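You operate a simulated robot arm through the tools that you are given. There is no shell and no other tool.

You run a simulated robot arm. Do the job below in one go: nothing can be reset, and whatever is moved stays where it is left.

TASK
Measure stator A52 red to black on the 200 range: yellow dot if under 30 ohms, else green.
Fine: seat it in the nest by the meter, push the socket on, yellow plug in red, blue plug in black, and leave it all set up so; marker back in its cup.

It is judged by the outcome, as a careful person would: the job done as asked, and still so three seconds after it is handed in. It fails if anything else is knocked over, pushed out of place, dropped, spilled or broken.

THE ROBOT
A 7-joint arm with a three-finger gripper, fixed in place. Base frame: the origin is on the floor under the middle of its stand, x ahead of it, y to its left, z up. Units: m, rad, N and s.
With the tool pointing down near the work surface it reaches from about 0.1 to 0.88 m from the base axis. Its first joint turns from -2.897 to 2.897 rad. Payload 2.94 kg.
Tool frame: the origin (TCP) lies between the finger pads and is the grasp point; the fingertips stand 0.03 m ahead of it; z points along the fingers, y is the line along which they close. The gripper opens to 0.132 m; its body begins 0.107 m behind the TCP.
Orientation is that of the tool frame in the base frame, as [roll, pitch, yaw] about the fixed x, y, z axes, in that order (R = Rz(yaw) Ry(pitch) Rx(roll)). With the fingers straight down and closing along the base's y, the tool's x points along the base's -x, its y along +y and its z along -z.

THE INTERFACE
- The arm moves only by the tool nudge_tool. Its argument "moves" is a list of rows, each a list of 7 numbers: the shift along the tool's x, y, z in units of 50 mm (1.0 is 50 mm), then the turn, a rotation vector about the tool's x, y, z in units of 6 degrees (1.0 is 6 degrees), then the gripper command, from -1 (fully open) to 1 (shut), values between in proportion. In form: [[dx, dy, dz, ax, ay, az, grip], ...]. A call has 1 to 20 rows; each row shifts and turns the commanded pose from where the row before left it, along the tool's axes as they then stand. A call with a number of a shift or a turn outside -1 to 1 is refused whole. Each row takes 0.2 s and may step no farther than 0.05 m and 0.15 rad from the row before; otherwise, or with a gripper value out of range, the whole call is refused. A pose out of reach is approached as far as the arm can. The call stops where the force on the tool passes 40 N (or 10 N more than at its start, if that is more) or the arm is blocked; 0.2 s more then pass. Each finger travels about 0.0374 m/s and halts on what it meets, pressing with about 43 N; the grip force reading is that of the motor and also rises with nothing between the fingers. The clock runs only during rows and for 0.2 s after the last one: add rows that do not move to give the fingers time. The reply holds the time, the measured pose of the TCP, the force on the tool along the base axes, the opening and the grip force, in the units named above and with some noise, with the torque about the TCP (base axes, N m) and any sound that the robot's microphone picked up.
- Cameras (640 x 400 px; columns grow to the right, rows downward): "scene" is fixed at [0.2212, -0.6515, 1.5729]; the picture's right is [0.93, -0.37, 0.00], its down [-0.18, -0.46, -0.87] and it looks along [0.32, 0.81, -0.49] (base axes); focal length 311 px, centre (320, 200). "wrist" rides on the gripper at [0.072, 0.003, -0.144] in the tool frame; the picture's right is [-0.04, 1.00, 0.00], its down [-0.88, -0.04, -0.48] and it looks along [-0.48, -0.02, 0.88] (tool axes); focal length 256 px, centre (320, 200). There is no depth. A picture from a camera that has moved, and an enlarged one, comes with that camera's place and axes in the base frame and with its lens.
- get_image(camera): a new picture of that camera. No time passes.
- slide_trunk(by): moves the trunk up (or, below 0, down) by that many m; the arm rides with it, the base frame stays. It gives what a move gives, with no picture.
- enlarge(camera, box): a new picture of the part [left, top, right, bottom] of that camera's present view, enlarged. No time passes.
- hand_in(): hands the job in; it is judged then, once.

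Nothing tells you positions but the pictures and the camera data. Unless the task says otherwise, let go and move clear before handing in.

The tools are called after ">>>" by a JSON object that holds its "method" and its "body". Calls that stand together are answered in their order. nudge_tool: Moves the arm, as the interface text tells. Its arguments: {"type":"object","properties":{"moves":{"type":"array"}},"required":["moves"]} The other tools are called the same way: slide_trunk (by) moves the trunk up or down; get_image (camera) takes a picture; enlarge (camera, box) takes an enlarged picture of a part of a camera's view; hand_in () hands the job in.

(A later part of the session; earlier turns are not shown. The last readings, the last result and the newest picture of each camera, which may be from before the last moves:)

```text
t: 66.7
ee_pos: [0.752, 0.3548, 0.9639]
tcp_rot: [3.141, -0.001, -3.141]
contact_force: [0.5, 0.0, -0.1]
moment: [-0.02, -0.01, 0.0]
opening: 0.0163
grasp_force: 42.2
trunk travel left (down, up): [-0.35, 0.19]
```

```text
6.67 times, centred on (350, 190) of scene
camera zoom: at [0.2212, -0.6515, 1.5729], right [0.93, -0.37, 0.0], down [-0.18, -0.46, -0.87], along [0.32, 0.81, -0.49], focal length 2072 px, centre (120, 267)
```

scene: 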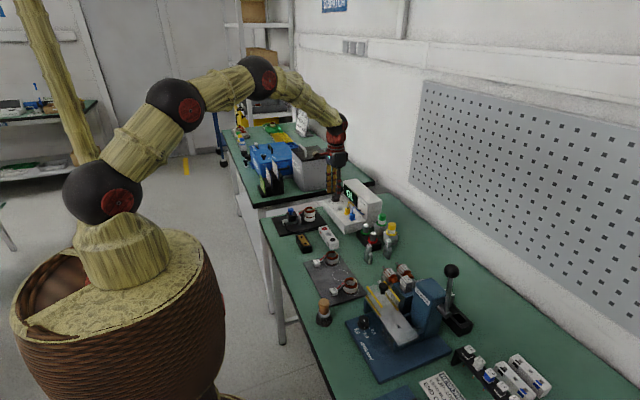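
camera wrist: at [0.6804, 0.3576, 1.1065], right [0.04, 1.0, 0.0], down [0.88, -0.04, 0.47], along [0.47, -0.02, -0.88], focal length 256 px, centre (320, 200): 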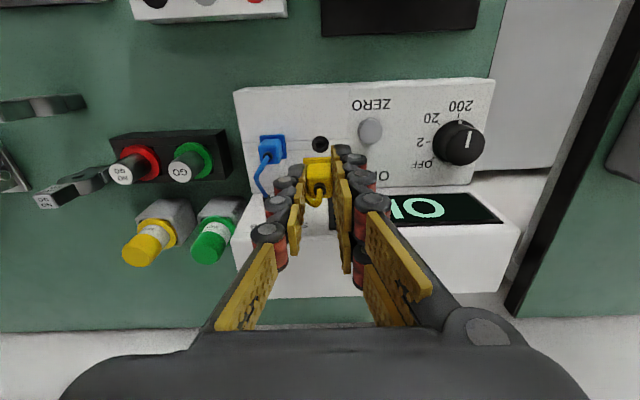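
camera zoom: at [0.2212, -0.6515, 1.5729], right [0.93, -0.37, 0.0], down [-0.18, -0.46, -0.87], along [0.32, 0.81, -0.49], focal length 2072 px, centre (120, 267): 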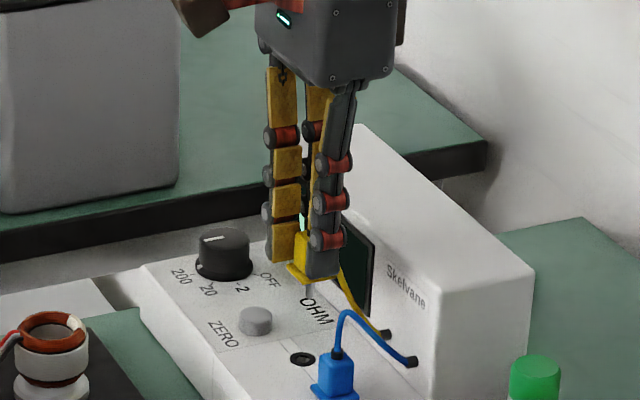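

The yellow plug is out and its parking hole gives me a good calibration. I'm carrying it over the +y hole of the ZERO block.

>>> {"method": "nudge_tool", "body": {"moves": [[0.769, -0.2143, 0, 0, 0, 0, 0.85], [0.769, -0.2143, 0, 0, 0, 0, 0.85], [0.769, -0.2143, 0, 0, 0, 0, 0.85], [0.769, -0.2143, 0, 0, 0, 0, 0.85], [0.769, -0.2143, 0, 0, 0, 0, 0.85], [0.769, -0.2143, 0, 0, 0, 0, 0.85], [0, 0, 0, 0, 0, 0, 0.85]]}}

>>> {"method": "get_image", "body": {"camera": "wrist"}}

>>> {"method": "enlarge", "body": {"camera": "wrist", "box": [240, 100, 400, 220]}}

>>> {"method": "enlarge", "body": {"camera": "scene", "box": [270, 180, 370, 270]}}

```text
t: 68.3
ee_pos: [0.5173, 0.2921, 0.9654]
tcp_rot: [3.141, -0.002, -3.14]
contact_force: [0.2, -0.3, -0.1]
moment: [0.0, -0.04, 0.01]
opening: 0.0167
grasp_force: 42.3
trunk travel left (down, up): [-0.35, 0.19]
```

```text
taken
camera wrist: at [0.4462, 0.2951, 1.1088], right [0.04, 1.0, 0.0], down [0.88, -0.04, 0.47], along [0.47, -0.02, -0.88], focal length 256 px, centre (320, 200)
```

wrist: 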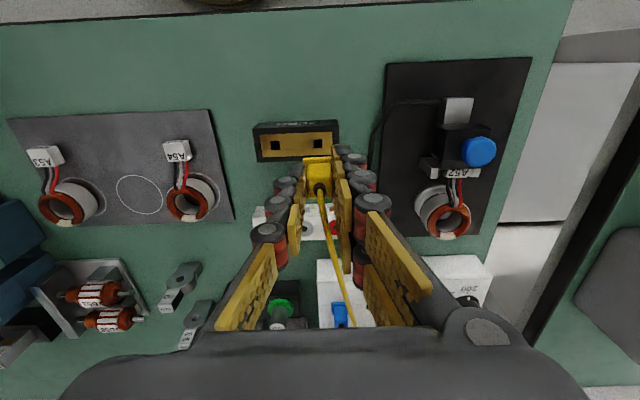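

```text
3.33 times, centred on (320, 160) of wrist
camera zoom: at [0.4462, 0.2951, 1.1088], right [0.04, 1.0, 0.0], down [0.88, -0.04, 0.47], along [0.47, -0.02, -0.88], focal length 853 px, centre (320, 333)
```

zoom: 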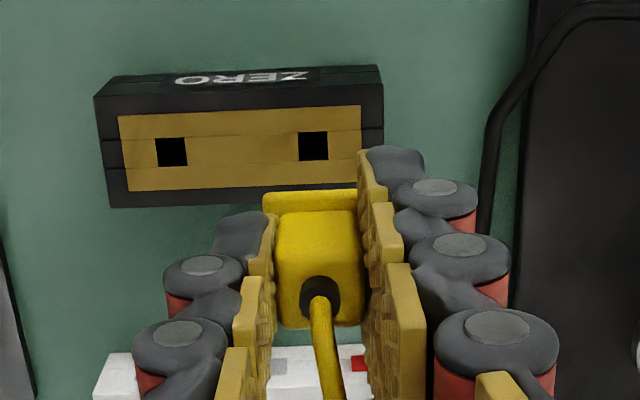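

```text
4.44 times, centred on (320, 225) of scene
camera zoom: at [0.2212, -0.6515, 1.5729], right [0.93, -0.37, 0.0], down [-0.18, -0.46, -0.87], along [0.32, 0.81, -0.49], focal length 1381 px, centre (320, 89)
```

zoom: 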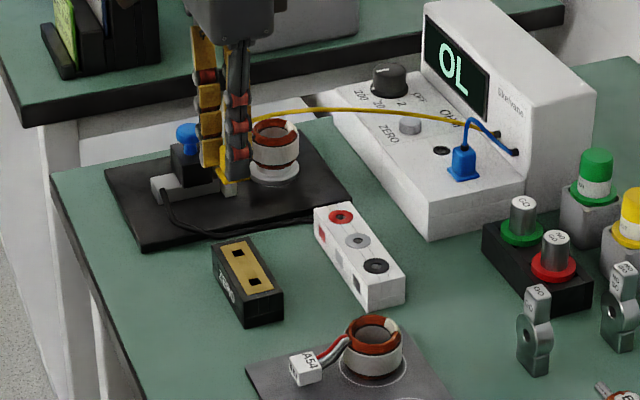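

The cable follows freely. I'm trimming alignment over the +y hole and descending partway.

>>> {"method": "nudge_tool", "body": {"moves": [[-0.066, -0.038, 0.35, 0, 0, 0, 0.85], [0, 0, 0.35, 0, 0, 0, 0.85], [0, 0, 0, 0, 0, 0, 0.85]]}}

>>> {"method": "enlarge", "body": {"camera": "wrist", "box": [240, 100, 400, 220]}}

>>> {"method": "enlarge", "body": {"camera": "scene", "box": [300, 215, 350, 255]}}

```text
t: 69.1
ee_pos: [0.5216, 0.2913, 0.931]
tcp_rot: [3.142, 0.0, -3.14]
contact_force: [0.7, 0.2, -0.2]
moment: [0.01, -0.05, 0.01]
opening: 0.0165
grasp_force: 42.2
trunk travel left (down, up): [-0.35, 0.19]
```

```text
3.33 times, centred on (320, 160) of wrist
camera zoom: at [0.4487, 0.2927, 1.0739], right [0.04, 1.0, 0.0], down [0.88, -0.04, 0.47], along [0.47, -0.02, -0.88], focal length 853 px, centre (320, 333)
```

zoom: 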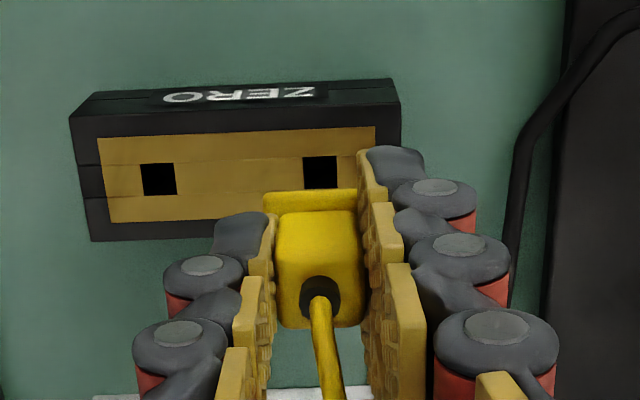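

```text
10.00 times, centred on (325, 235) of scene
camera zoom: at [0.2212, -0.6515, 1.5729], right [0.93, -0.37, 0.0], down [-0.18, -0.46, -0.87], along [0.32, 0.81, -0.49], focal length 3107 px, centre (270, -150)
```

zoom: 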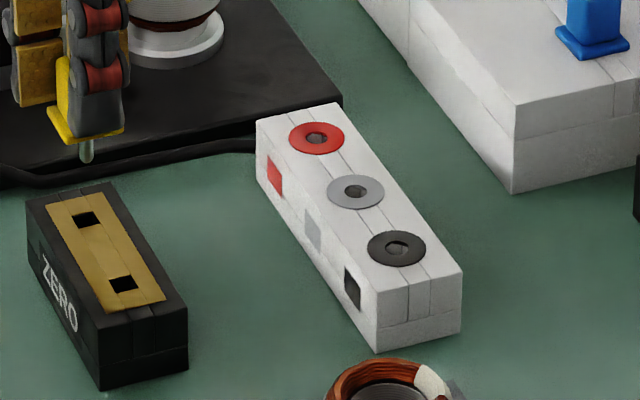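

The pin is directly above the +y hole in both views. I'm descending slowly.

>>> {"method": "nudge_tool", "body": {"moves": [[-0.012, 0.008, 0.15, 0, 0, 0, 0.85], [0, 0, 0.15, 0, 0, 0, 0.85], [0, 0, 0.15, 0, 0, 0, 0.85], [0, 0, 0, 0, 0, 0, 0.85]]}}

>>> {"method": "enlarge", "body": {"camera": "wrist", "box": [240, 100, 400, 220]}}

>>> {"method": "enlarge", "body": {"camera": "scene", "box": [290, 215, 340, 255]}}

```text
t: 70.1
ee_pos: [0.5221, 0.2909, 0.9078]
tcp_rot: [-3.141, 0.0, 3.141]
contact_force: [0.0, 0.0, -0.5]
moment: [-0.01, 0.01, -0.01]
opening: 0.0166
grasp_force: 42.3
trunk travel left (down, up): [-0.35, 0.19]
```

```text
3.33 times, centred on (320, 160) of wrist
camera zoom: at [0.4503, 0.293, 1.0511], right [0.04, 1.0, 0.0], down [0.88, -0.04, 0.48], along [0.47, -0.02, -0.88], focal length 853 px, centre (320, 333)
```

zoom: 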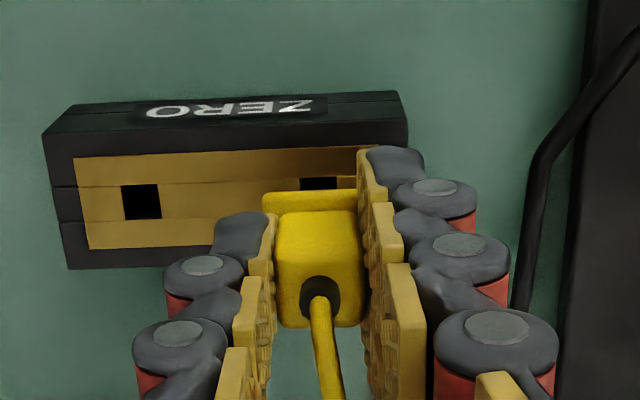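

```text
10.00 times, centred on (315, 235) of scene
camera zoom: at [0.2212, -0.6515, 1.5729], right [0.93, -0.37, 0.0], down [-0.18, -0.46, -0.87], along [0.32, 0.81, -0.49], focal length 3107 px, centre (370, -150)
```

zoom: 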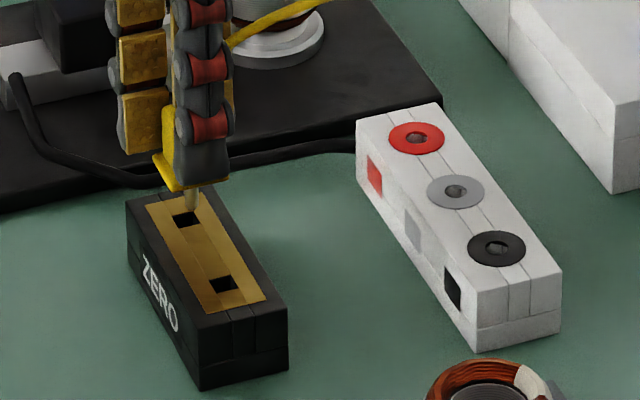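

The pin tip is just above the hole, but about 1.5 mm far in +x. I'm correcting and continuing down gently.

>>> {"method": "nudge_tool", "body": {"moves": [[0.03, 0, 0, 0, 0, 0, 0.85], [0, 0, 0.06, 0, 0, 0, 0.85], [0, 0, 0.06, 0, 0, 0, 0.85], [0, 0, 0, 0, 0, 0, 0.85]]}}

>>> {"method": "enlarge", "body": {"camera": "wrist", "box": [240, 100, 400, 220]}}

>>> {"method": "enlarge", "body": {"camera": "scene", "box": [292, 220, 324, 246]}}

```text
t: 71.1
ee_pos: [0.5221, 0.2906, 0.9015]
tcp_rot: [3.141, -0.001, -3.141]
contact_force: [-0.5, -0.2, -0.1]
moment: [-0.01, 0.02, -0.01]
opening: 0.0167
grasp_force: 43.0
trunk travel left (down, up): [-0.35, 0.19]
```

```text
3.33 times, centred on (320, 160) of wrist
camera zoom: at [0.45, 0.2925, 1.0455], right [0.04, 1.0, 0.0], down [0.88, -0.04, 0.47], along [0.47, -0.02, -0.88], focal length 853 px, centre (320, 333)
```

zoom: 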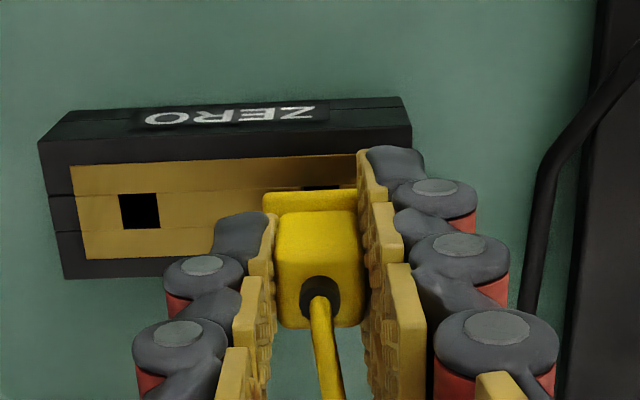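

```text
15.38 times, centred on (308, 233) of scene
camera zoom: at [0.2212, -0.6515, 1.5729], right [0.93, -0.37, 0.0], down [-0.18, -0.46, -0.87], along [0.32, 0.81, -0.49], focal length 4780 px, centre (505, -308)
```

zoom: 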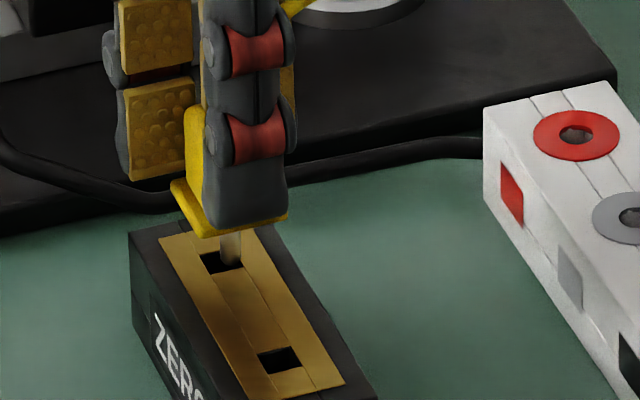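

The pin looks about 2 mm toward +x of the hole centre in the scene view. I'm shifting -x by 2 mm and checking again before inserting.

>>> {"method": "nudge_tool", "body": {"moves": [[0.04, 0, 0, 0, 0, 0, 0.85], [0, 0, 0, 0, 0, 0, 0.85], [0, 0, 0, 0, 0, 0, 0.85]]}}

>>> {"method": "enlarge", "body": {"camera": "scene", "box": [292, 220, 324, 246]}}

>>> {"method": "enlarge", "body": {"camera": "wrist", "box": [290, 130, 350, 190]}}

```text
t: 71.9
ee_pos: [0.52, 0.2895, 0.9017]
tcp_rot: [3.14, 0.001, 3.141]
contact_force: [0.4, 1.7, 0.8]
moment: [0.01, 0.01, 0.01]
opening: 0.0166
grasp_force: 42.6
trunk travel left (down, up): [-0.35, 0.19]
```

```text
15.38 times, centred on (308, 233) of scene
camera zoom: at [0.2212, -0.6515, 1.5729], right [0.93, -0.37, 0.0], down [-0.18, -0.46, -0.87], along [0.32, 0.81, -0.49], focal length 4780 px, centre (505, -308)
```

zoom: 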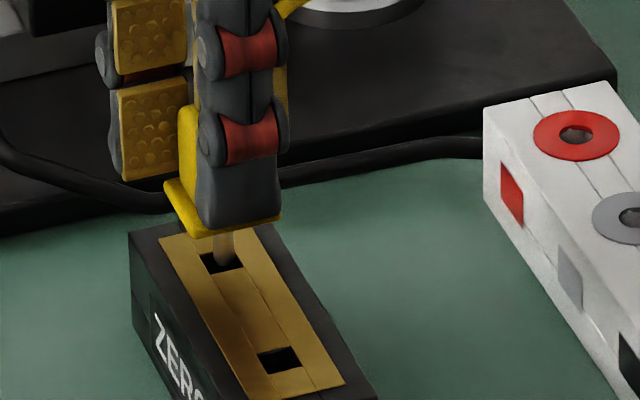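

```text
6.67 times, centred on (320, 160) of wrist
camera zoom: at [0.4484, 0.2928, 1.0457], right [0.04, 1.0, 0.0], down [0.88, -0.04, 0.47], along [0.47, -0.02, -0.88], focal length 1707 px, centre (320, 467)
```

zoom: 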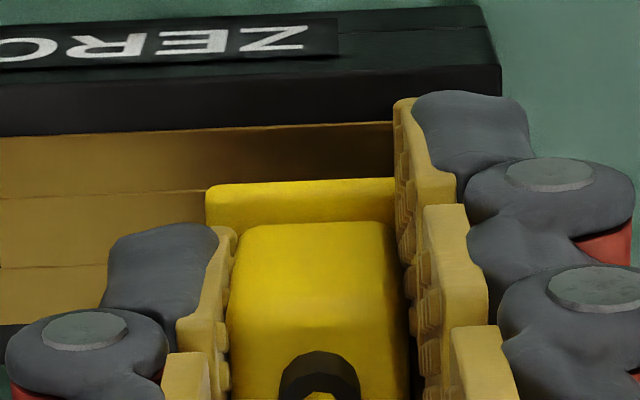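

The pin is now centred on the hole. Lowering it in.

>>> {"method": "nudge_tool", "body": {"moves": [[0, 0, 0.06, 0, 0, 0, 0.85], [0, 0, 0.06, 0, 0, 0, 0.85], [0, 0, 0.06, 0, 0, 0, 0.85], [0, 0, 0, 0, 0, 0, 0.85]]}}

>>> {"method": "enlarge", "body": {"camera": "scene", "box": [292, 220, 324, 246]}}

```text
t: 72.9
ee_pos: [0.5174, 0.2887, 0.8927]
tcp_rot: [-3.141, 0.001, 3.14]
contact_force: [0.5, 0.5, -1.0]
moment: [0.01, -0.02, 0.06]
opening: 0.0168
grasp_force: 43.0
trunk travel left (down, up): [-0.35, 0.19]
```

```text
15.38 times, centred on (308, 233) of scene
camera zoom: at [0.2212, -0.6515, 1.5729], right [0.93, -0.37, 0.0], down [-0.18, -0.46, -0.87], along [0.32, 0.81, -0.49], focal length 4780 px, centre (505, -308)
```

zoom: 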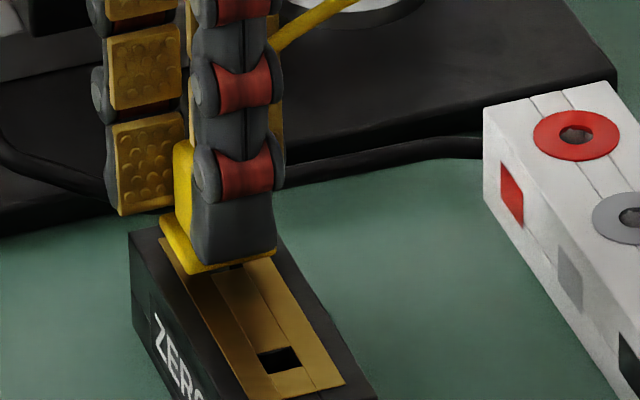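

Going in without resistance. I'm continuing until the flange seats.

>>> {"method": "nudge_tool", "body": {"moves": [[-0.01, 0, 0.05, 0, 0, 0, 0.85], [0, 0, 0.05, 0, 0, 0, 0.85], [0, 0, 0.05, 0, 0, 0, 0.85], [0, 0, 0, 0, 0, 0, 0.85]]}}

>>> {"method": "enlarge", "body": {"camera": "scene", "box": [292, 220, 324, 246]}}

```text
t: 73.9
ee_pos: [0.519, 0.2906, 0.886]
tcp_rot: [-3.141, 0.0, -3.141]
contact_force: [0.2, -0.1, -0.8]
moment: [0.04, 0.01, 0.02]
opening: 0.0168
grasp_force: 42.4
trunk travel left (down, up): [-0.35, 0.19]
```

```text
15.38 times, centred on (308, 233) of scene
camera zoom: at [0.2212, -0.6515, 1.5729], right [0.93, -0.37, 0.0], down [-0.18, -0.46, -0.87], along [0.32, 0.81, -0.49], focal length 4780 px, centre (505, -308)
```

zoom: 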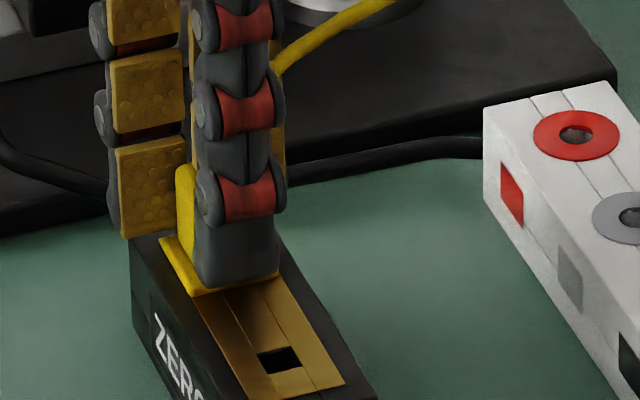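

Almost seated; another few millimetres.

>>> {"method": "nudge_tool", "body": {"moves": [[0, 0, 0.04, 0, 0, 0, 0.85], [0, 0, 0.04, 0, 0, 0, 0.85], [0, 0, 0, 0, 0, 0, 0.85]]}}

>>> {"method": "enlarge", "body": {"camera": "scene", "box": [292, 220, 324, 246]}}

```text
t: 74.8
ee_pos: [0.5197, 0.2898, 0.8853]
tcp_rot: [3.139, 0.003, -3.141]
contact_force: [-9.6, -4.7, 21.1]
moment: [-0.16, 0.4, -0.01]
opening: 0.0167
grasp_force: 41.8
trunk travel left (down, up): [-0.35, 0.19]
stopped in row 3: the force on the tool passed its limit at 41 N (the readings are from after the stop); the commanded pose is now the measured one
```

```text
15.38 times, centred on (308, 233) of scene
camera zoom: at [0.2212, -0.6515, 1.5729], right [0.93, -0.37, 0.0], down [-0.18, -0.46, -0.87], along [0.32, 0.81, -0.49], focal length 4780 px, centre (505, -308)
```

zoom: 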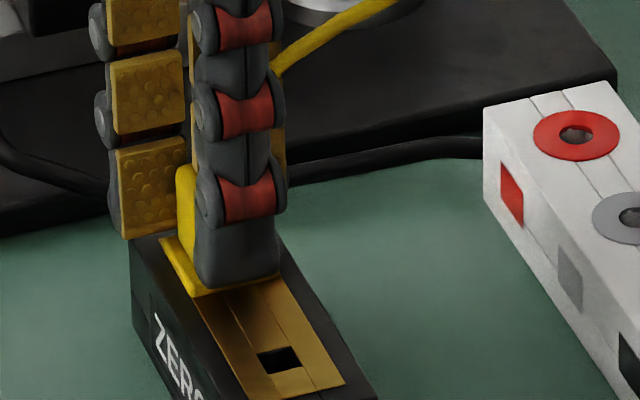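

The flange is seated on the ZERO block. I'm releasing and rising.

>>> {"method": "nudge_tool", "body": {"moves": [[0, 0, -0.02, 0, 0, 0, 0.55], [0, 0, 0, 0, 0, 0, 0.55], [0, 0, 0, 0, 0, 0, 0.55], [0, 0, -0.4, 0, 0, 0, 0.5], [0, 0, -0.8, 0, 0, 0, 0.5], [0, 0, -0.5, 0, 0, 0, 0.5], [0, 0, 0, 0, 0, 0, 0.5]]}}

>>> {"method": "get_image", "body": {"camera": "wrist"}}

>>> {"method": "enlarge", "body": {"camera": "scene", "box": [270, 180, 390, 270]}}

```text
t: 76.5
ee_pos: [0.5193, 0.2914, 0.9695]
tcp_rot: [3.141, 0.003, 3.139]
contact_force: [-0.4, 0.9, -0.8]
moment: [0.0, 0.04, 0.06]
opening: 0.0328
grasp_force: 0.1
trunk travel left (down, up): [-0.35, 0.19]
```

```text
taken
camera wrist: at [0.4479, 0.2929, 1.1124], right [0.04, 1.0, 0.0], down [0.88, -0.04, 0.48], along [0.48, -0.02, -0.88], focal length 256 px, centre (320, 200)
```

wrist: 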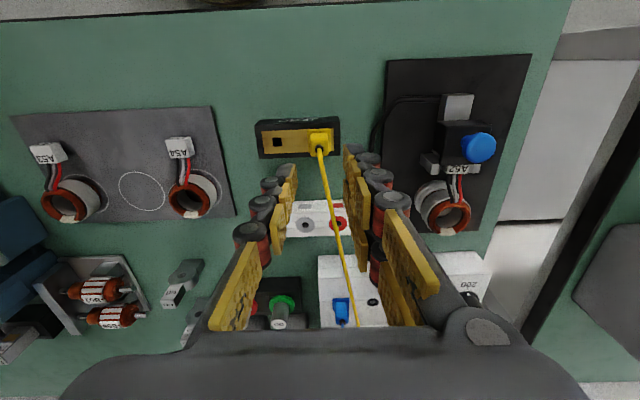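

```text
4.44 times, centred on (330, 225) of scene
camera zoom: at [0.2212, -0.6515, 1.5729], right [0.93, -0.37, 0.0], down [-0.18, -0.46, -0.87], along [0.32, 0.81, -0.49], focal length 1381 px, centre (276, 89)
```

zoom: 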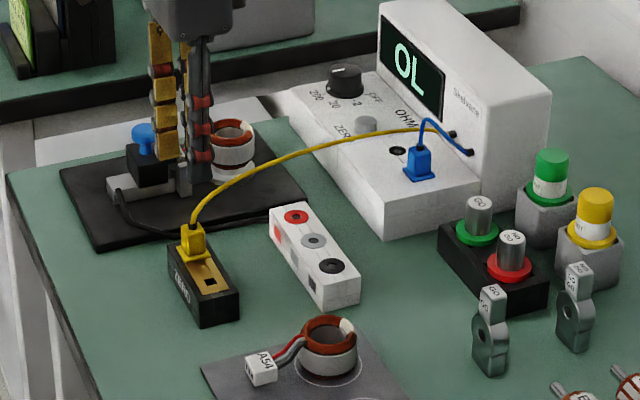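

Yellow is seated in the ZERO block. I'm going back for the blue plug, staying higher to pass above the yellow lead.

>>> {"method": "nudge_tool", "body": {"moves": [[-0.3, 0.03, -0.6, 0, -0.03, 0, 0.5], [-0.766, 0.06, 0, 0, 0, 0, 0.5], [-0.766, 0.06, 0, 0, 0, 0, 0.5], [-0.766, 0.06, 0, 0, 0, 0, 0.5], [-0.766, 0.06, 0, 0, 0, 0, 0.5], [-0.766, 0.06, 0, 0, 0, 0, 0.5], [-0.466, 0.06, 0, 0, 0, 0, 0.5], [0, 0, 0, 0, 0, 0, 0.5]]}}

>>> {"method": "get_image", "body": {"camera": "wrist"}}

>>> {"method": "enlarge", "body": {"camera": "wrist", "box": [240, 80, 420, 200]}}

>>> {"method": "enlarge", "body": {"camera": "scene", "box": [320, 160, 390, 220]}}

```text
t: 78.2
ee_pos: [0.75, 0.3108, 1.0019]
tcp_rot: [3.139, 0.005, 3.141]
contact_force: [-0.5, 0.0, 0.8]
moment: [0.02, 0.02, 0.03]
opening: 0.0331
grasp_force: 0.1
trunk travel left (down, up): [-0.35, 0.19]
```

```text
taken
camera wrist: at [0.6774, 0.3135, 1.145], right [0.04, 1.0, 0.0], down [0.88, -0.04, 0.48], along [0.48, -0.02, -0.88], focal length 256 px, centre (320, 200)
```

wrist: 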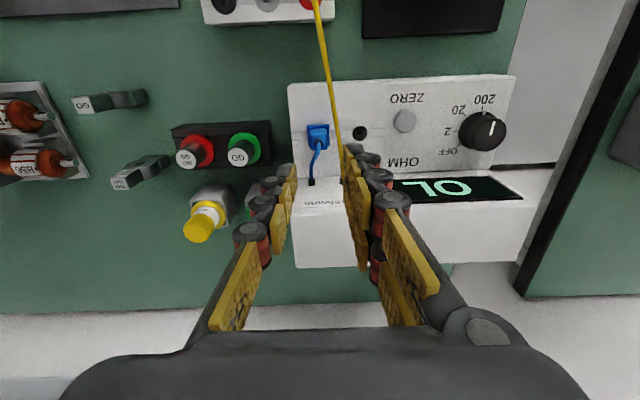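

```text
3.33 times, centred on (330, 140) of wrist
camera zoom: at [0.6774, 0.3135, 1.145], right [0.04, 1.0, 0.0], down [0.88, -0.04, 0.48], along [0.48, -0.02, -0.88], focal length 853 px, centre (287, 400)
```

zoom: 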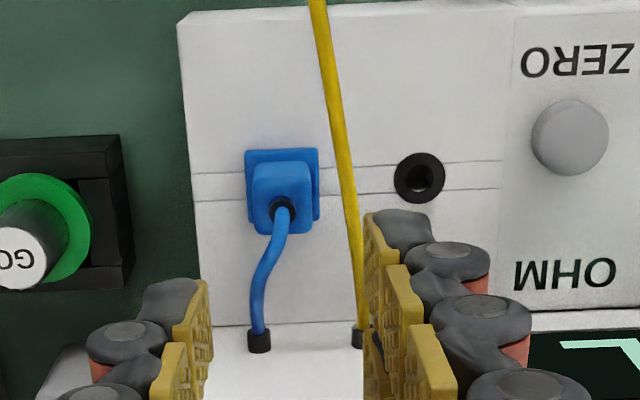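

```text
6.67 times, centred on (355, 190) of scene
camera zoom: at [0.2212, -0.6515, 1.5729], right [0.93, -0.37, 0.0], down [-0.18, -0.46, -0.87], along [0.32, 0.81, -0.49], focal length 2072 px, centre (87, 267)
```

zoom: 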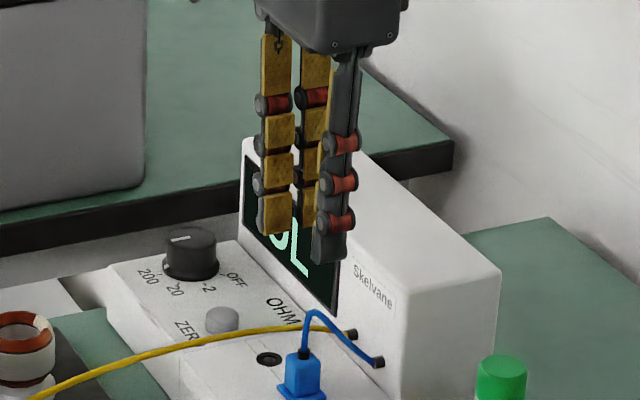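

The blue plug is in view, with the yellow lead arcing beside it. I'm aligning, correcting the slight tilt, and descending to just above it.

>>> {"method": "nudge_tool", "body": {"moves": [[0.02, -0.026, 0.4, 0.025, 0.048, 0, 0.55], [0, 0, 0.5, 0, 0, 0, 0.55], [0, 0, 0.4, 0, 0, 0, 0.575], [0, 0, 0, 0, 0, 0, 0.575]]}}

>>> {"method": "enlarge", "body": {"camera": "wrist", "box": [240, 80, 420, 200]}}

>>> {"method": "enlarge", "body": {"camera": "scene", "box": [330, 180, 380, 220]}}

```text
t: 79.2
ee_pos: [0.7492, 0.3087, 0.936]
tcp_rot: [3.141, 0.002, -3.14]
contact_force: [-0.2, -1.0, -0.5]
moment: [0.03, 0.0, 0.03]
opening: 0.0281
grasp_force: 0.0
trunk travel left (down, up): [-0.35, 0.19]
```

```text
3.33 times, centred on (330, 140) of wrist
camera zoom: at [0.6774, 0.3118, 1.0795], right [0.04, 1.0, 0.0], down [0.88, -0.04, 0.48], along [0.48, -0.02, -0.88], focal length 853 px, centre (287, 400)
```

zoom: 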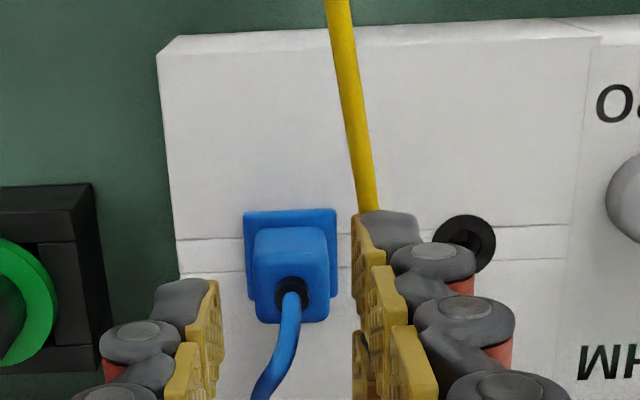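

```text
10.00 times, centred on (355, 200) of scene
camera zoom: at [0.2212, -0.6515, 1.5729], right [0.93, -0.37, 0.0], down [-0.18, -0.46, -0.87], along [0.32, 0.81, -0.49], focal length 3107 px, centre (-30, 200)
```

zoom: 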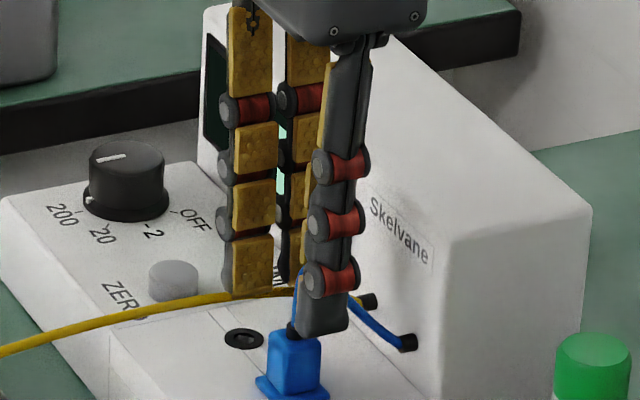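

Still no contact worth noting. I'm lowering gently around the blue plug while watching the force against the lead.

>>> {"method": "nudge_tool", "body": {"moves": [[0, 0, 0.2, 0, 0, 0, 0.575], [0, 0, 0.2, 0, 0, 0, 0.575], [0, 0, 0, 0, 0, 0, 0.575]]}}

>>> {"method": "enlarge", "body": {"camera": "wrist", "box": [240, 80, 420, 200]}}

>>> {"method": "enlarge", "body": {"camera": "scene", "box": [290, 180, 390, 255]}}

```text
t: 80.0
ee_pos: [0.7488, 0.3065, 0.9161]
tcp_rot: [-3.14, 0.001, -3.141]
contact_force: [-0.3, 0.2, -0.2]
moment: [-0.03, 0.04, -0.02]
opening: 0.0281
grasp_force: 0.2
trunk travel left (down, up): [-0.35, 0.19]
```

```text
3.33 times, centred on (330, 140) of wrist
camera zoom: at [0.6767, 0.3102, 1.059], right [0.04, 1.0, 0.0], down [0.88, -0.04, 0.48], along [0.48, -0.02, -0.88], focal length 853 px, centre (287, 400)
```

zoom: 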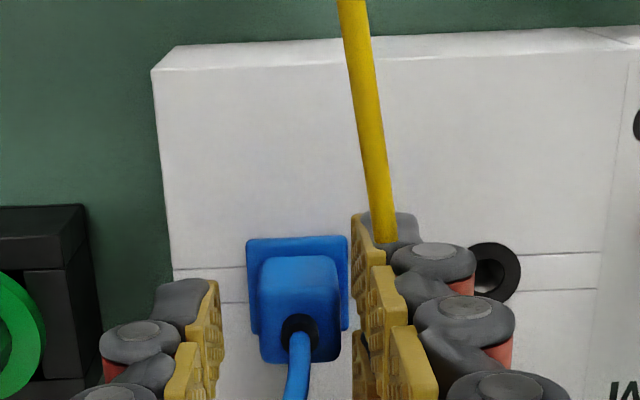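

```text
5.33 times, centred on (340, 218) of scene
camera zoom: at [0.2212, -0.6515, 1.5729], right [0.93, -0.37, 0.0], down [-0.18, -0.46, -0.87], along [0.32, 0.81, -0.49], focal length 1657 px, centre (213, 107)
```

zoom: 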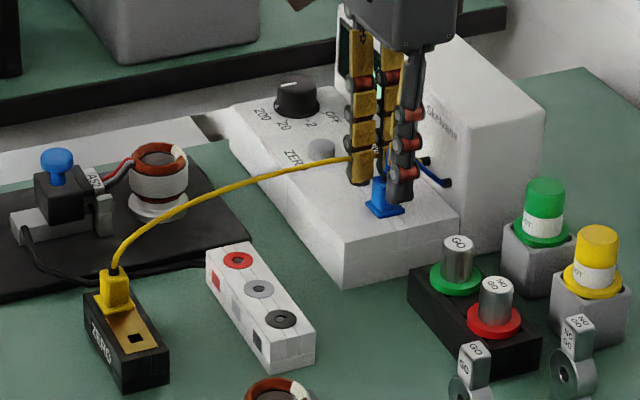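

The lead passes without any force, so it isn't a problem. I've drifted 2 mm in -y, so I'm correcting, then lowering the rest and closing.

>>> {"method": "nudge_tool", "body": {"moves": [[0, 0.036, 0, 0, 0, 0, 0.575], [0, 0, 0.15, 0, 0, 0, 0.575], [0, 0, 0.13, 0, 0, 0, 0.575], [0, 0, 0, 0, 0, 0, 0.575]]}}

>>> {"method": "enlarge", "body": {"camera": "wrist", "box": [240, 100, 420, 220]}}

```text
t: 81.0
ee_pos: [0.7489, 0.3116, 0.901]
tcp_rot: [3.14, 0.001, -3.141]
contact_force: [-0.5, 0.3, -0.8]
moment: [-0.02, 0.0, -0.01]
opening: 0.0282
grasp_force: 0.1
trunk travel left (down, up): [-0.35, 0.19]
```

```text
3.33 times, centred on (330, 160) of wrist
camera zoom: at [0.6771, 0.3135, 1.0446], right [0.04, 1.0, 0.0], down [0.88, -0.04, 0.48], along [0.48, -0.02, -0.88], focal length 853 px, centre (287, 333)
```

zoom: 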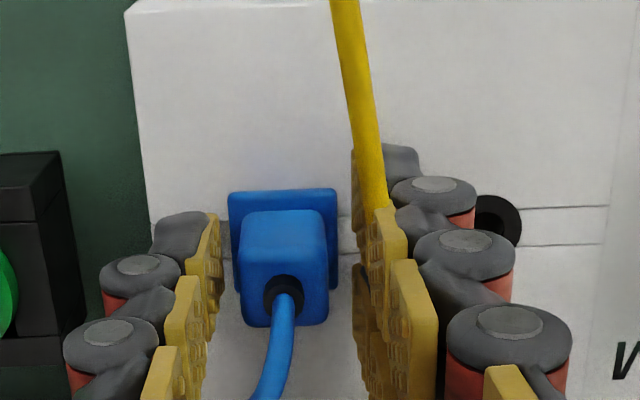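

>>> {"method": "nudge_tool", "body": {"moves": [[0, 0, 0, 0, 0, 0, 0.85], [0, 0, 0, 0, 0, 0, 0.85], [0, 0, 0, 0, 0, 0, 0.85], [0, 0, 0, 0, 0, 0, 0.85]]}}

>>> {"method": "enlarge", "body": {"camera": "wrist", "box": [240, 100, 420, 220]}}

```text
t: 82.0
ee_pos: [0.7494, 0.311, 0.9015]
tcp_rot: [3.141, 0.0, -3.141]
contact_force: [0.9, -0.2, 0.3]
moment: [-0.01, -0.02, 0.01]
opening: 0.0168
grasp_force: 42.0
trunk travel left (down, up): [-0.35, 0.19]
```

```text
3.33 times, centred on (330, 160) of wrist
camera zoom: at [0.6771, 0.3135, 1.0446], right [0.04, 1.0, 0.0], down [0.88, -0.04, 0.48], along [0.48, -0.02, -0.88], focal length 853 px, centre (287, 333)
```

zoom: 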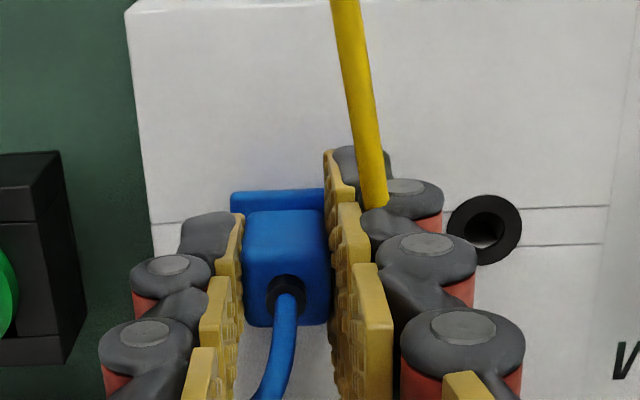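

Blue is gripped the same way yellow was. I'm lifting straight out.

>>> {"method": "nudge_tool", "body": {"moves": [[0, 0, -0.2, 0, 0, 0, 0.85], [0, 0, -0.3, 0, 0, 0, 0.85], [0, 0, -0.4, 0, 0, 0, 0.85], [0, 0, -0.6, 0, 0, 0, 0.85], [0, 0, 0, 0, 0, 0, 0.85]]}}

>>> {"method": "get_image", "body": {"camera": "wrist"}}

```text
t: 83.2
ee_pos: [0.7484, 0.31, 0.9742]
tcp_rot: [-3.141, 0.002, 3.141]
contact_force: [-0.2, 0.2, 0.0]
moment: [0.01, -0.04, 0.0]
opening: 0.0167
grasp_force: 42.2
trunk travel left (down, up): [-0.35, 0.19]
```

```text
taken
camera wrist: at [0.6768, 0.3133, 1.1179], right [0.04, 1.0, 0.0], down [0.88, -0.04, 0.48], along [0.48, -0.02, -0.88], focal length 256 px, centre (320, 200)
```

wrist: 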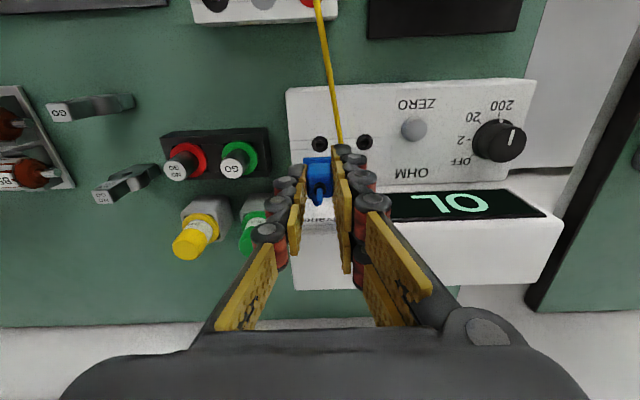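

>>> {"method": "nudge_tool", "body": {"moves": [[0.764, -0.2133, 0, 0, 0, 0, 0.85], [0.764, -0.2133, 0, 0, 0, 0, 0.85], [0.764, -0.2133, 0, 0, 0, 0, 0.85], [0.764, -0.2133, 0, 0, 0, 0, 0.85], [0.764, -0.2133, 0, 0, 0, 0, 0.85], [0.764, -0.2133, 0, 0, 0, 0, 0.85], [0, 0, 0.4, 0, 0, 0, 0.85], [0, 0, 0, 0, 0, 0, 0.85]]}}

>>> {"method": "enlarge", "body": {"camera": "wrist", "box": [240, 100, 400, 220]}}

>>> {"method": "enlarge", "body": {"camera": "scene", "box": [290, 205, 340, 255]}}

```text
t: 85.0
ee_pos: [0.5217, 0.2483, 0.954]
tcp_rot: [-3.141, 0.001, -3.141]
contact_force: [0.6, -0.6, 0.1]
moment: [0.02, 0.01, 0.05]
opening: 0.0166
grasp_force: 42.7
trunk travel left (down, up): [-0.35, 0.19]
```

```text
3.33 times, centred on (320, 160) of wrist
camera zoom: at [0.4495, 0.251, 1.0979], right [0.04, 1.0, 0.0], down [0.88, -0.04, 0.48], along [0.48, -0.02, -0.88], focal length 853 px, centre (320, 333)
```

zoom: 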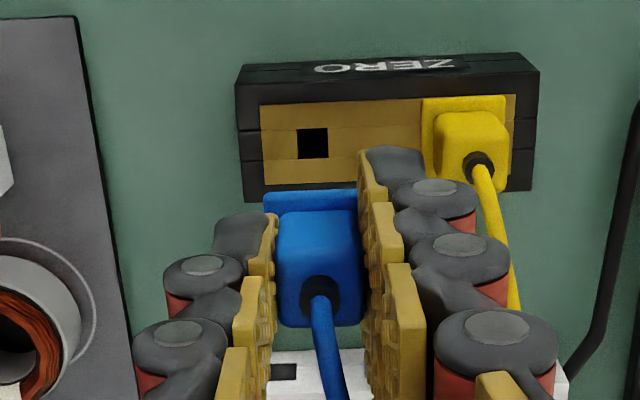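

```text
8.00 times, centred on (315, 230) of scene
camera zoom: at [0.2212, -0.6515, 1.5729], right [0.93, -0.37, 0.0], down [-0.18, -0.46, -0.87], along [0.32, 0.81, -0.49], focal length 2486 px, centre (360, -40)
```

zoom: 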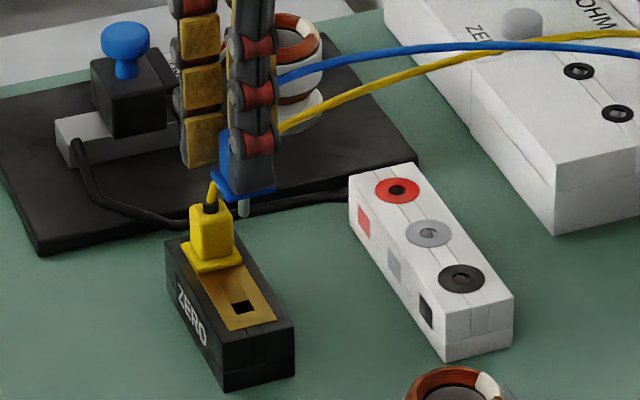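

The blue pin is nearly over the -y hole. I'm trimming 2 mm each way and descending to just above it.

>>> {"method": "nudge_tool", "body": {"moves": [[0.036, -0.04, 0.25, 0, 0, 0, 0.85], [0, 0, 0.3, 0, 0, 0, 0.85], [0, 0, 0.3, 0, 0, 0, 0.85], [0, 0, 0.15, 0, 0, 0, 0.85], [0, 0, 0, 0, 0, 0, 0.85]]}}

>>> {"method": "enlarge", "body": {"camera": "wrist", "box": [240, 100, 400, 220]}}

>>> {"method": "enlarge", "body": {"camera": "scene", "box": [297, 222, 329, 248]}}

```text
t: 86.2
ee_pos: [0.5176, 0.2449, 0.9046]
tcp_rot: [3.141, 0.001, -3.142]
contact_force: [0.3, -0.4, -0.5]
moment: [-0.01, -0.01, -0.01]
opening: 0.0169
grasp_force: 42.5
trunk travel left (down, up): [-0.35, 0.19]
```

```text
3.33 times, centred on (320, 160) of wrist
camera zoom: at [0.4461, 0.2471, 1.0476], right [0.04, 1.0, 0.0], down [0.88, -0.04, 0.48], along [0.48, -0.02, -0.88], focal length 853 px, centre (320, 333)
```

zoom: 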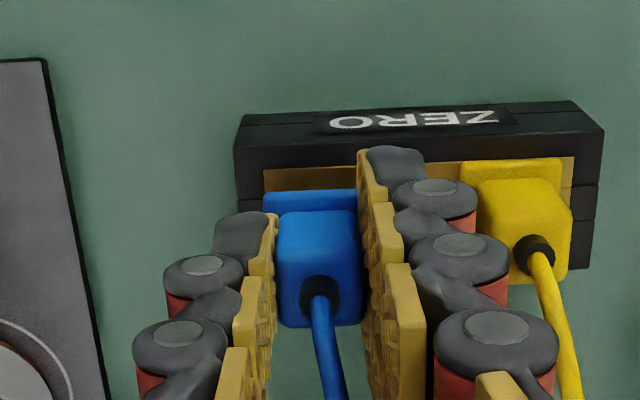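

```text
15.38 times, centred on (313, 235) of scene
camera zoom: at [0.2212, -0.6515, 1.5729], right [0.93, -0.37, 0.0], down [-0.18, -0.46, -0.87], along [0.32, 0.81, -0.49], focal length 4780 px, centre (428, -338)
```

zoom: 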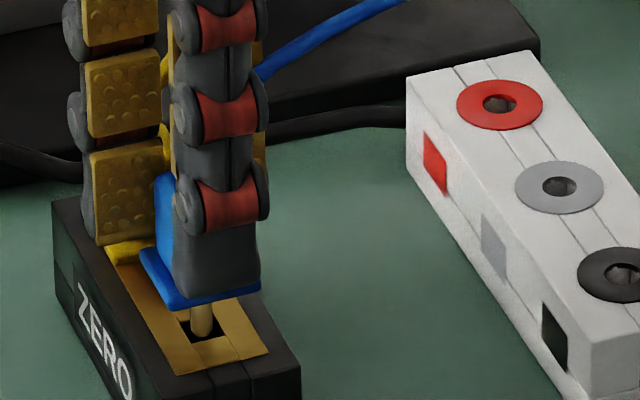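

The pin is centred in x but about 1.5 mm short in y. I'm correcting and checking.

>>> {"method": "nudge_tool", "body": {"moves": [[-0.015, 0.032, 0, 0, 0, 0, 0.85], [0, 0, 0, 0, 0, 0, 0.85], [0, 0, 0, 0, 0, 0, 0.85]]}}

>>> {"method": "enlarge", "body": {"camera": "scene", "box": [297, 222, 329, 248]}}

>>> {"method": "enlarge", "body": {"camera": "wrist", "box": [290, 130, 350, 190]}}

```text
t: 87.0
ee_pos: [0.5183, 0.2447, 0.9054]
tcp_rot: [-3.14, 0.0, 3.141]
contact_force: [0.4, -0.1, -1.1]
moment: [0.02, 0.01, -0.06]
opening: 0.0166
grasp_force: 42.5
trunk travel left (down, up): [-0.35, 0.19]
```

```text
15.38 times, centred on (313, 235) of scene
camera zoom: at [0.2212, -0.6515, 1.5729], right [0.93, -0.37, 0.0], down [-0.18, -0.46, -0.87], along [0.32, 0.81, -0.49], focal length 4780 px, centre (428, -338)
```

zoom: 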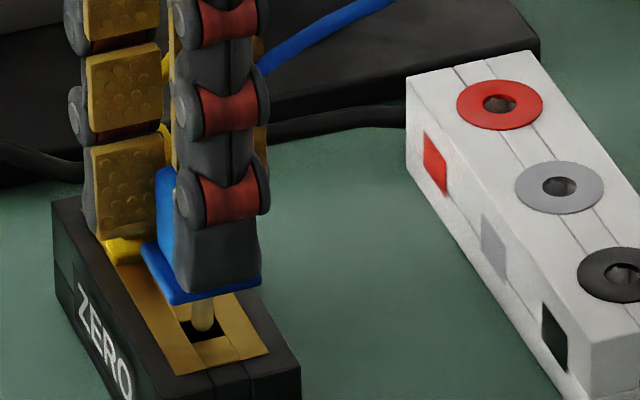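

```text
6.67 times, centred on (320, 160) of wrist
camera zoom: at [0.4467, 0.248, 1.0485], right [0.04, 1.0, 0.0], down [0.88, -0.04, 0.48], along [0.48, -0.02, -0.88], focal length 1707 px, centre (320, 467)
```

zoom: 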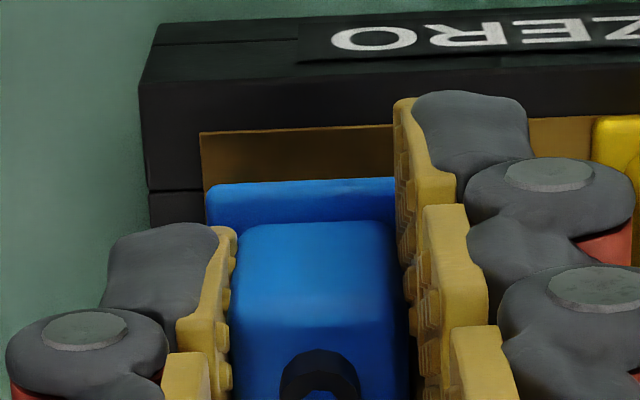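

The pin is in line with the hole now. I'm lowering it in.

>>> {"method": "nudge_tool", "body": {"moves": [[0, 0, 0.06, 0, 0, 0, 0.85], [0, 0, 0.06, 0, 0, 0, 0.85], [0, 0, 0.06, 0, 0, 0, 0.85], [0, 0, 0, 0, 0, 0, 0.85]]}}

>>> {"method": "enlarge", "body": {"camera": "scene", "box": [297, 222, 329, 248]}}

```text
t: 88.0
ee_pos: [0.5188, 0.2454, 0.8965]
tcp_rot: [-3.141, 0.001, 3.141]
contact_force: [-0.2, 0.2, 0.2]
moment: [0.0, 0.0, 0.0]
opening: 0.0167
grasp_force: 42.7
trunk travel left (down, up): [-0.35, 0.19]
```

```text
15.38 times, centred on (313, 235) of scene
camera zoom: at [0.2212, -0.6515, 1.5729], right [0.93, -0.37, 0.0], down [-0.18, -0.46, -0.87], along [0.32, 0.81, -0.49], focal length 4780 px, centre (428, -338)
```

zoom: 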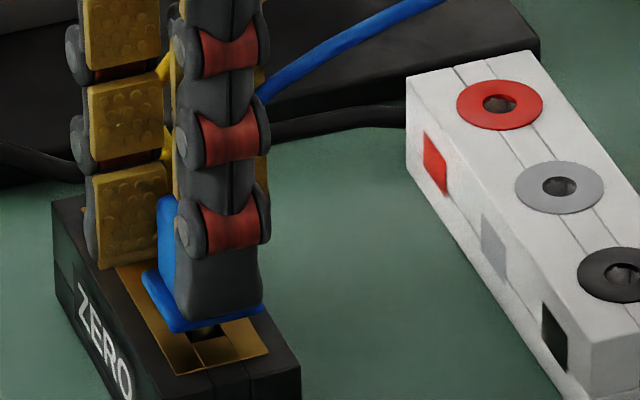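

>>> {"method": "nudge_tool", "body": {"moves": [[0, 0, 0.06, 0, 0, 0, 0.85], [0, 0, 0.06, 0, 0, 0, 0.85], [0, 0, 0.06, 0, 0, 0, 0.85], [0, 0, 0.04, 0, 0, 0, 0.85], [0, 0, 0, 0, 0, 0, 0.85]]}}

>>> {"method": "enlarge", "body": {"camera": "scene", "box": [297, 222, 329, 248]}}

>>> {"method": "enlarge", "body": {"camera": "scene", "box": [320, 170, 380, 220]}}

```text
t: 89.2
ee_pos: [0.5193, 0.2458, 0.886]
tcp_rot: [-3.141, 0.001, -3.141]
contact_force: [-1.2, -4.1, 11.9]
moment: [-0.08, 0.05, 0.01]
opening: 0.0167
grasp_force: 42.7
trunk travel left (down, up): [-0.35, 0.19]
```

```text
15.38 times, centred on (313, 235) of scene
camera zoom: at [0.2212, -0.6515, 1.5729], right [0.93, -0.37, 0.0], down [-0.18, -0.46, -0.87], along [0.32, 0.81, -0.49], focal length 4780 px, centre (428, -338)
```

zoom: 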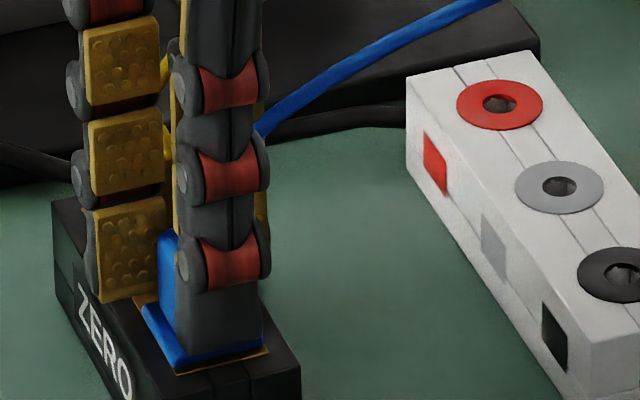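

```text
8.00 times, centred on (350, 195) of scene
camera zoom: at [0.2212, -0.6515, 1.5729], right [0.93, -0.37, 0.0], down [-0.18, -0.46, -0.87], along [0.32, 0.81, -0.49], focal length 2486 px, centre (80, 240)
```

zoom: 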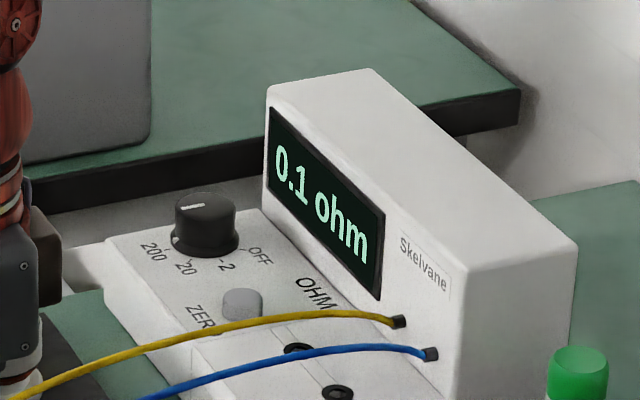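

Blue is seated and the meter reads 0.1 ohm with the leads shorted, so there's a small lead offset to zero out. I'm releasing blue and going to press ZERO.

>>> {"method": "nudge_tool", "body": {"moves": [[0, 0, -0.03, 0, 0, 0, 0.6], [0, 0, 0, 0, 0, 0, 0.58], [0, 0, 0, 0, 0, 0, 0.58], [0, 0, -0.4, 0, 0, 0, 0.58], [0, 0, -0.8, 0, 0, 0, 0.58], [0, 0, -0.9, 0, 0, 0, 0.58], [0, 0, 0, 0, 0, 0, 0.58]]}}

>>> {"method": "enlarge", "body": {"camera": "scene", "box": [285, 170, 385, 250]}}

>>> {"method": "get_image", "body": {"camera": "wrist"}}

```text
t: 90.8
ee_pos: [0.5203, 0.2445, 0.9946]
tcp_rot: [-3.14, 0.0, 3.141]
contact_force: [0.3, 0.8, -0.5]
moment: [0.0, -0.02, 0.03]
opening: 0.0274
grasp_force: 0.1
trunk travel left (down, up): [-0.35, 0.19]
```

```text
5.00 times, centred on (335, 210) of scene
camera zoom: at [0.2212, -0.6515, 1.5729], right [0.93, -0.37, 0.0], down [-0.18, -0.46, -0.87], along [0.32, 0.81, -0.49], focal length 1554 px, centre (245, 150)
```

zoom: 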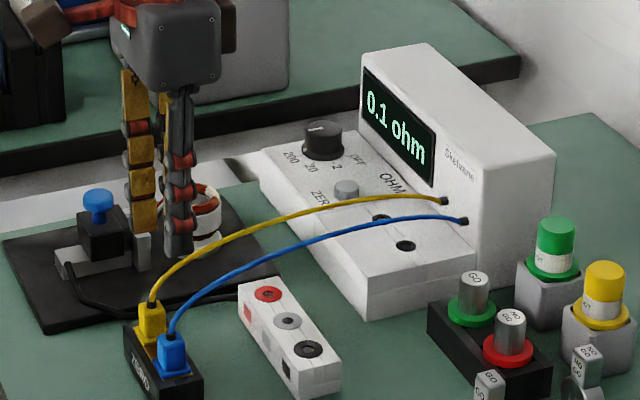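

```text
taken
camera wrist: at [0.4489, 0.2479, 1.1376], right [0.04, 1.0, 0.0], down [0.88, -0.04, 0.48], along [0.48, -0.02, -0.88], focal length 256 px, centre (320, 200)
```

wrist: 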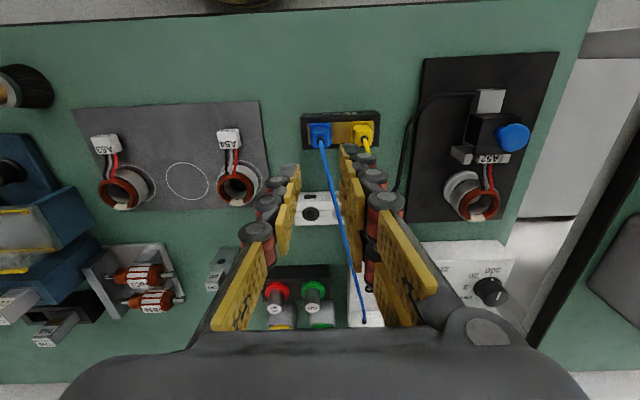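

Both leads are in the ZERO block. I'm moving with fingers closed to hover over the ZERO button near (0.738, 0.401).

>>> {"method": "nudge_tool", "body": {"moves": [[-0.62, 0.446, 0, 0, 0, 0, 1], [-0.62, 0.446, 0, 0, 0, 0, 1], [-0.62, 0.446, 0, 0, 0, 0, 1], [-0.62, 0.446, 0, 0, 0, 0, 1], [-0.62, 0.446, 0, 0, 0, 0, 1], [-0.62, 0.446, 0, 0, 0, 0, 1], [-0.62, 0.446, 0.3, 0, 0, 0, 1], [0, 0, 0.6, 0, 0, 0, 1], [0, 0, 0, 0, 0, 0, 1]]}}

>>> {"method": "get_image", "body": {"camera": "wrist"}}

>>> {"method": "enlarge", "body": {"camera": "wrist", "box": [240, 80, 420, 200]}}

>>> {"method": "enlarge", "body": {"camera": "scene", "box": [320, 170, 380, 220]}}

```text
t: 92.8
ee_pos: [0.7356, 0.4007, 0.948]
tcp_rot: [3.14, 0.001, 3.141]
contact_force: [-0.3, 0.2, 0.1]
moment: [-0.05, -0.02, 0.01]
opening: 0.0001
grasp_force: 28.9
trunk travel left (down, up): [-0.35, 0.19]
```

```text
taken
camera wrist: at [0.6636, 0.4035, 1.0899], right [0.04, 1.0, 0.0], down [0.88, -0.04, 0.48], along [0.48, -0.02, -0.88], focal length 256 px, centre (320, 200)
```

wrist: 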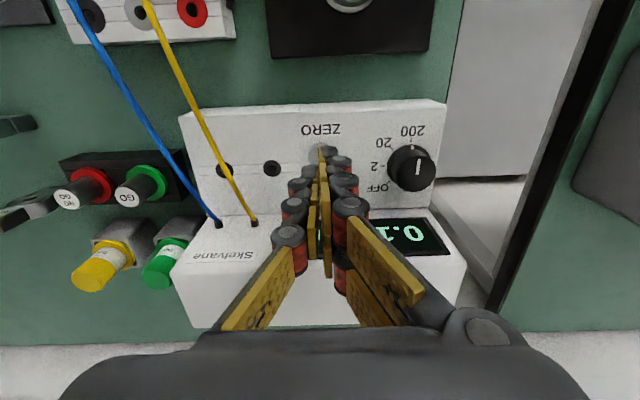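

```text
3.33 times, centred on (330, 140) of wrist
camera zoom: at [0.6636, 0.4035, 1.0899], right [0.04, 1.0, 0.0], down [0.88, -0.04, 0.48], along [0.48, -0.02, -0.88], focal length 853 px, centre (287, 400)
```

zoom: 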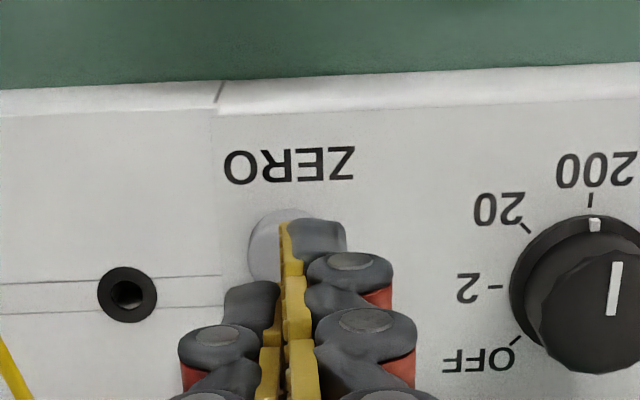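

```text
8.00 times, centred on (350, 195) of scene
camera zoom: at [0.2212, -0.6515, 1.5729], right [0.93, -0.37, 0.0], down [-0.18, -0.46, -0.87], along [0.32, 0.81, -0.49], focal length 2486 px, centre (80, 240)
```

zoom: 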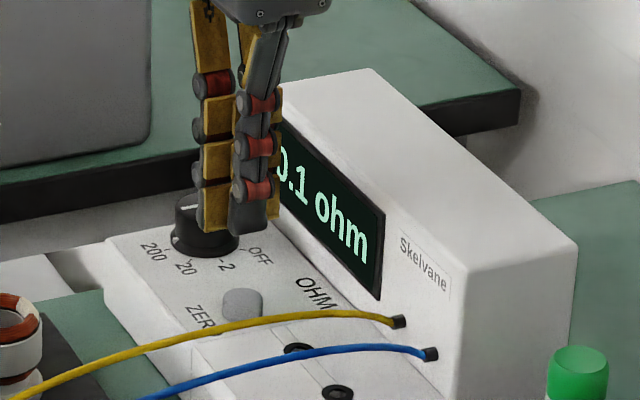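

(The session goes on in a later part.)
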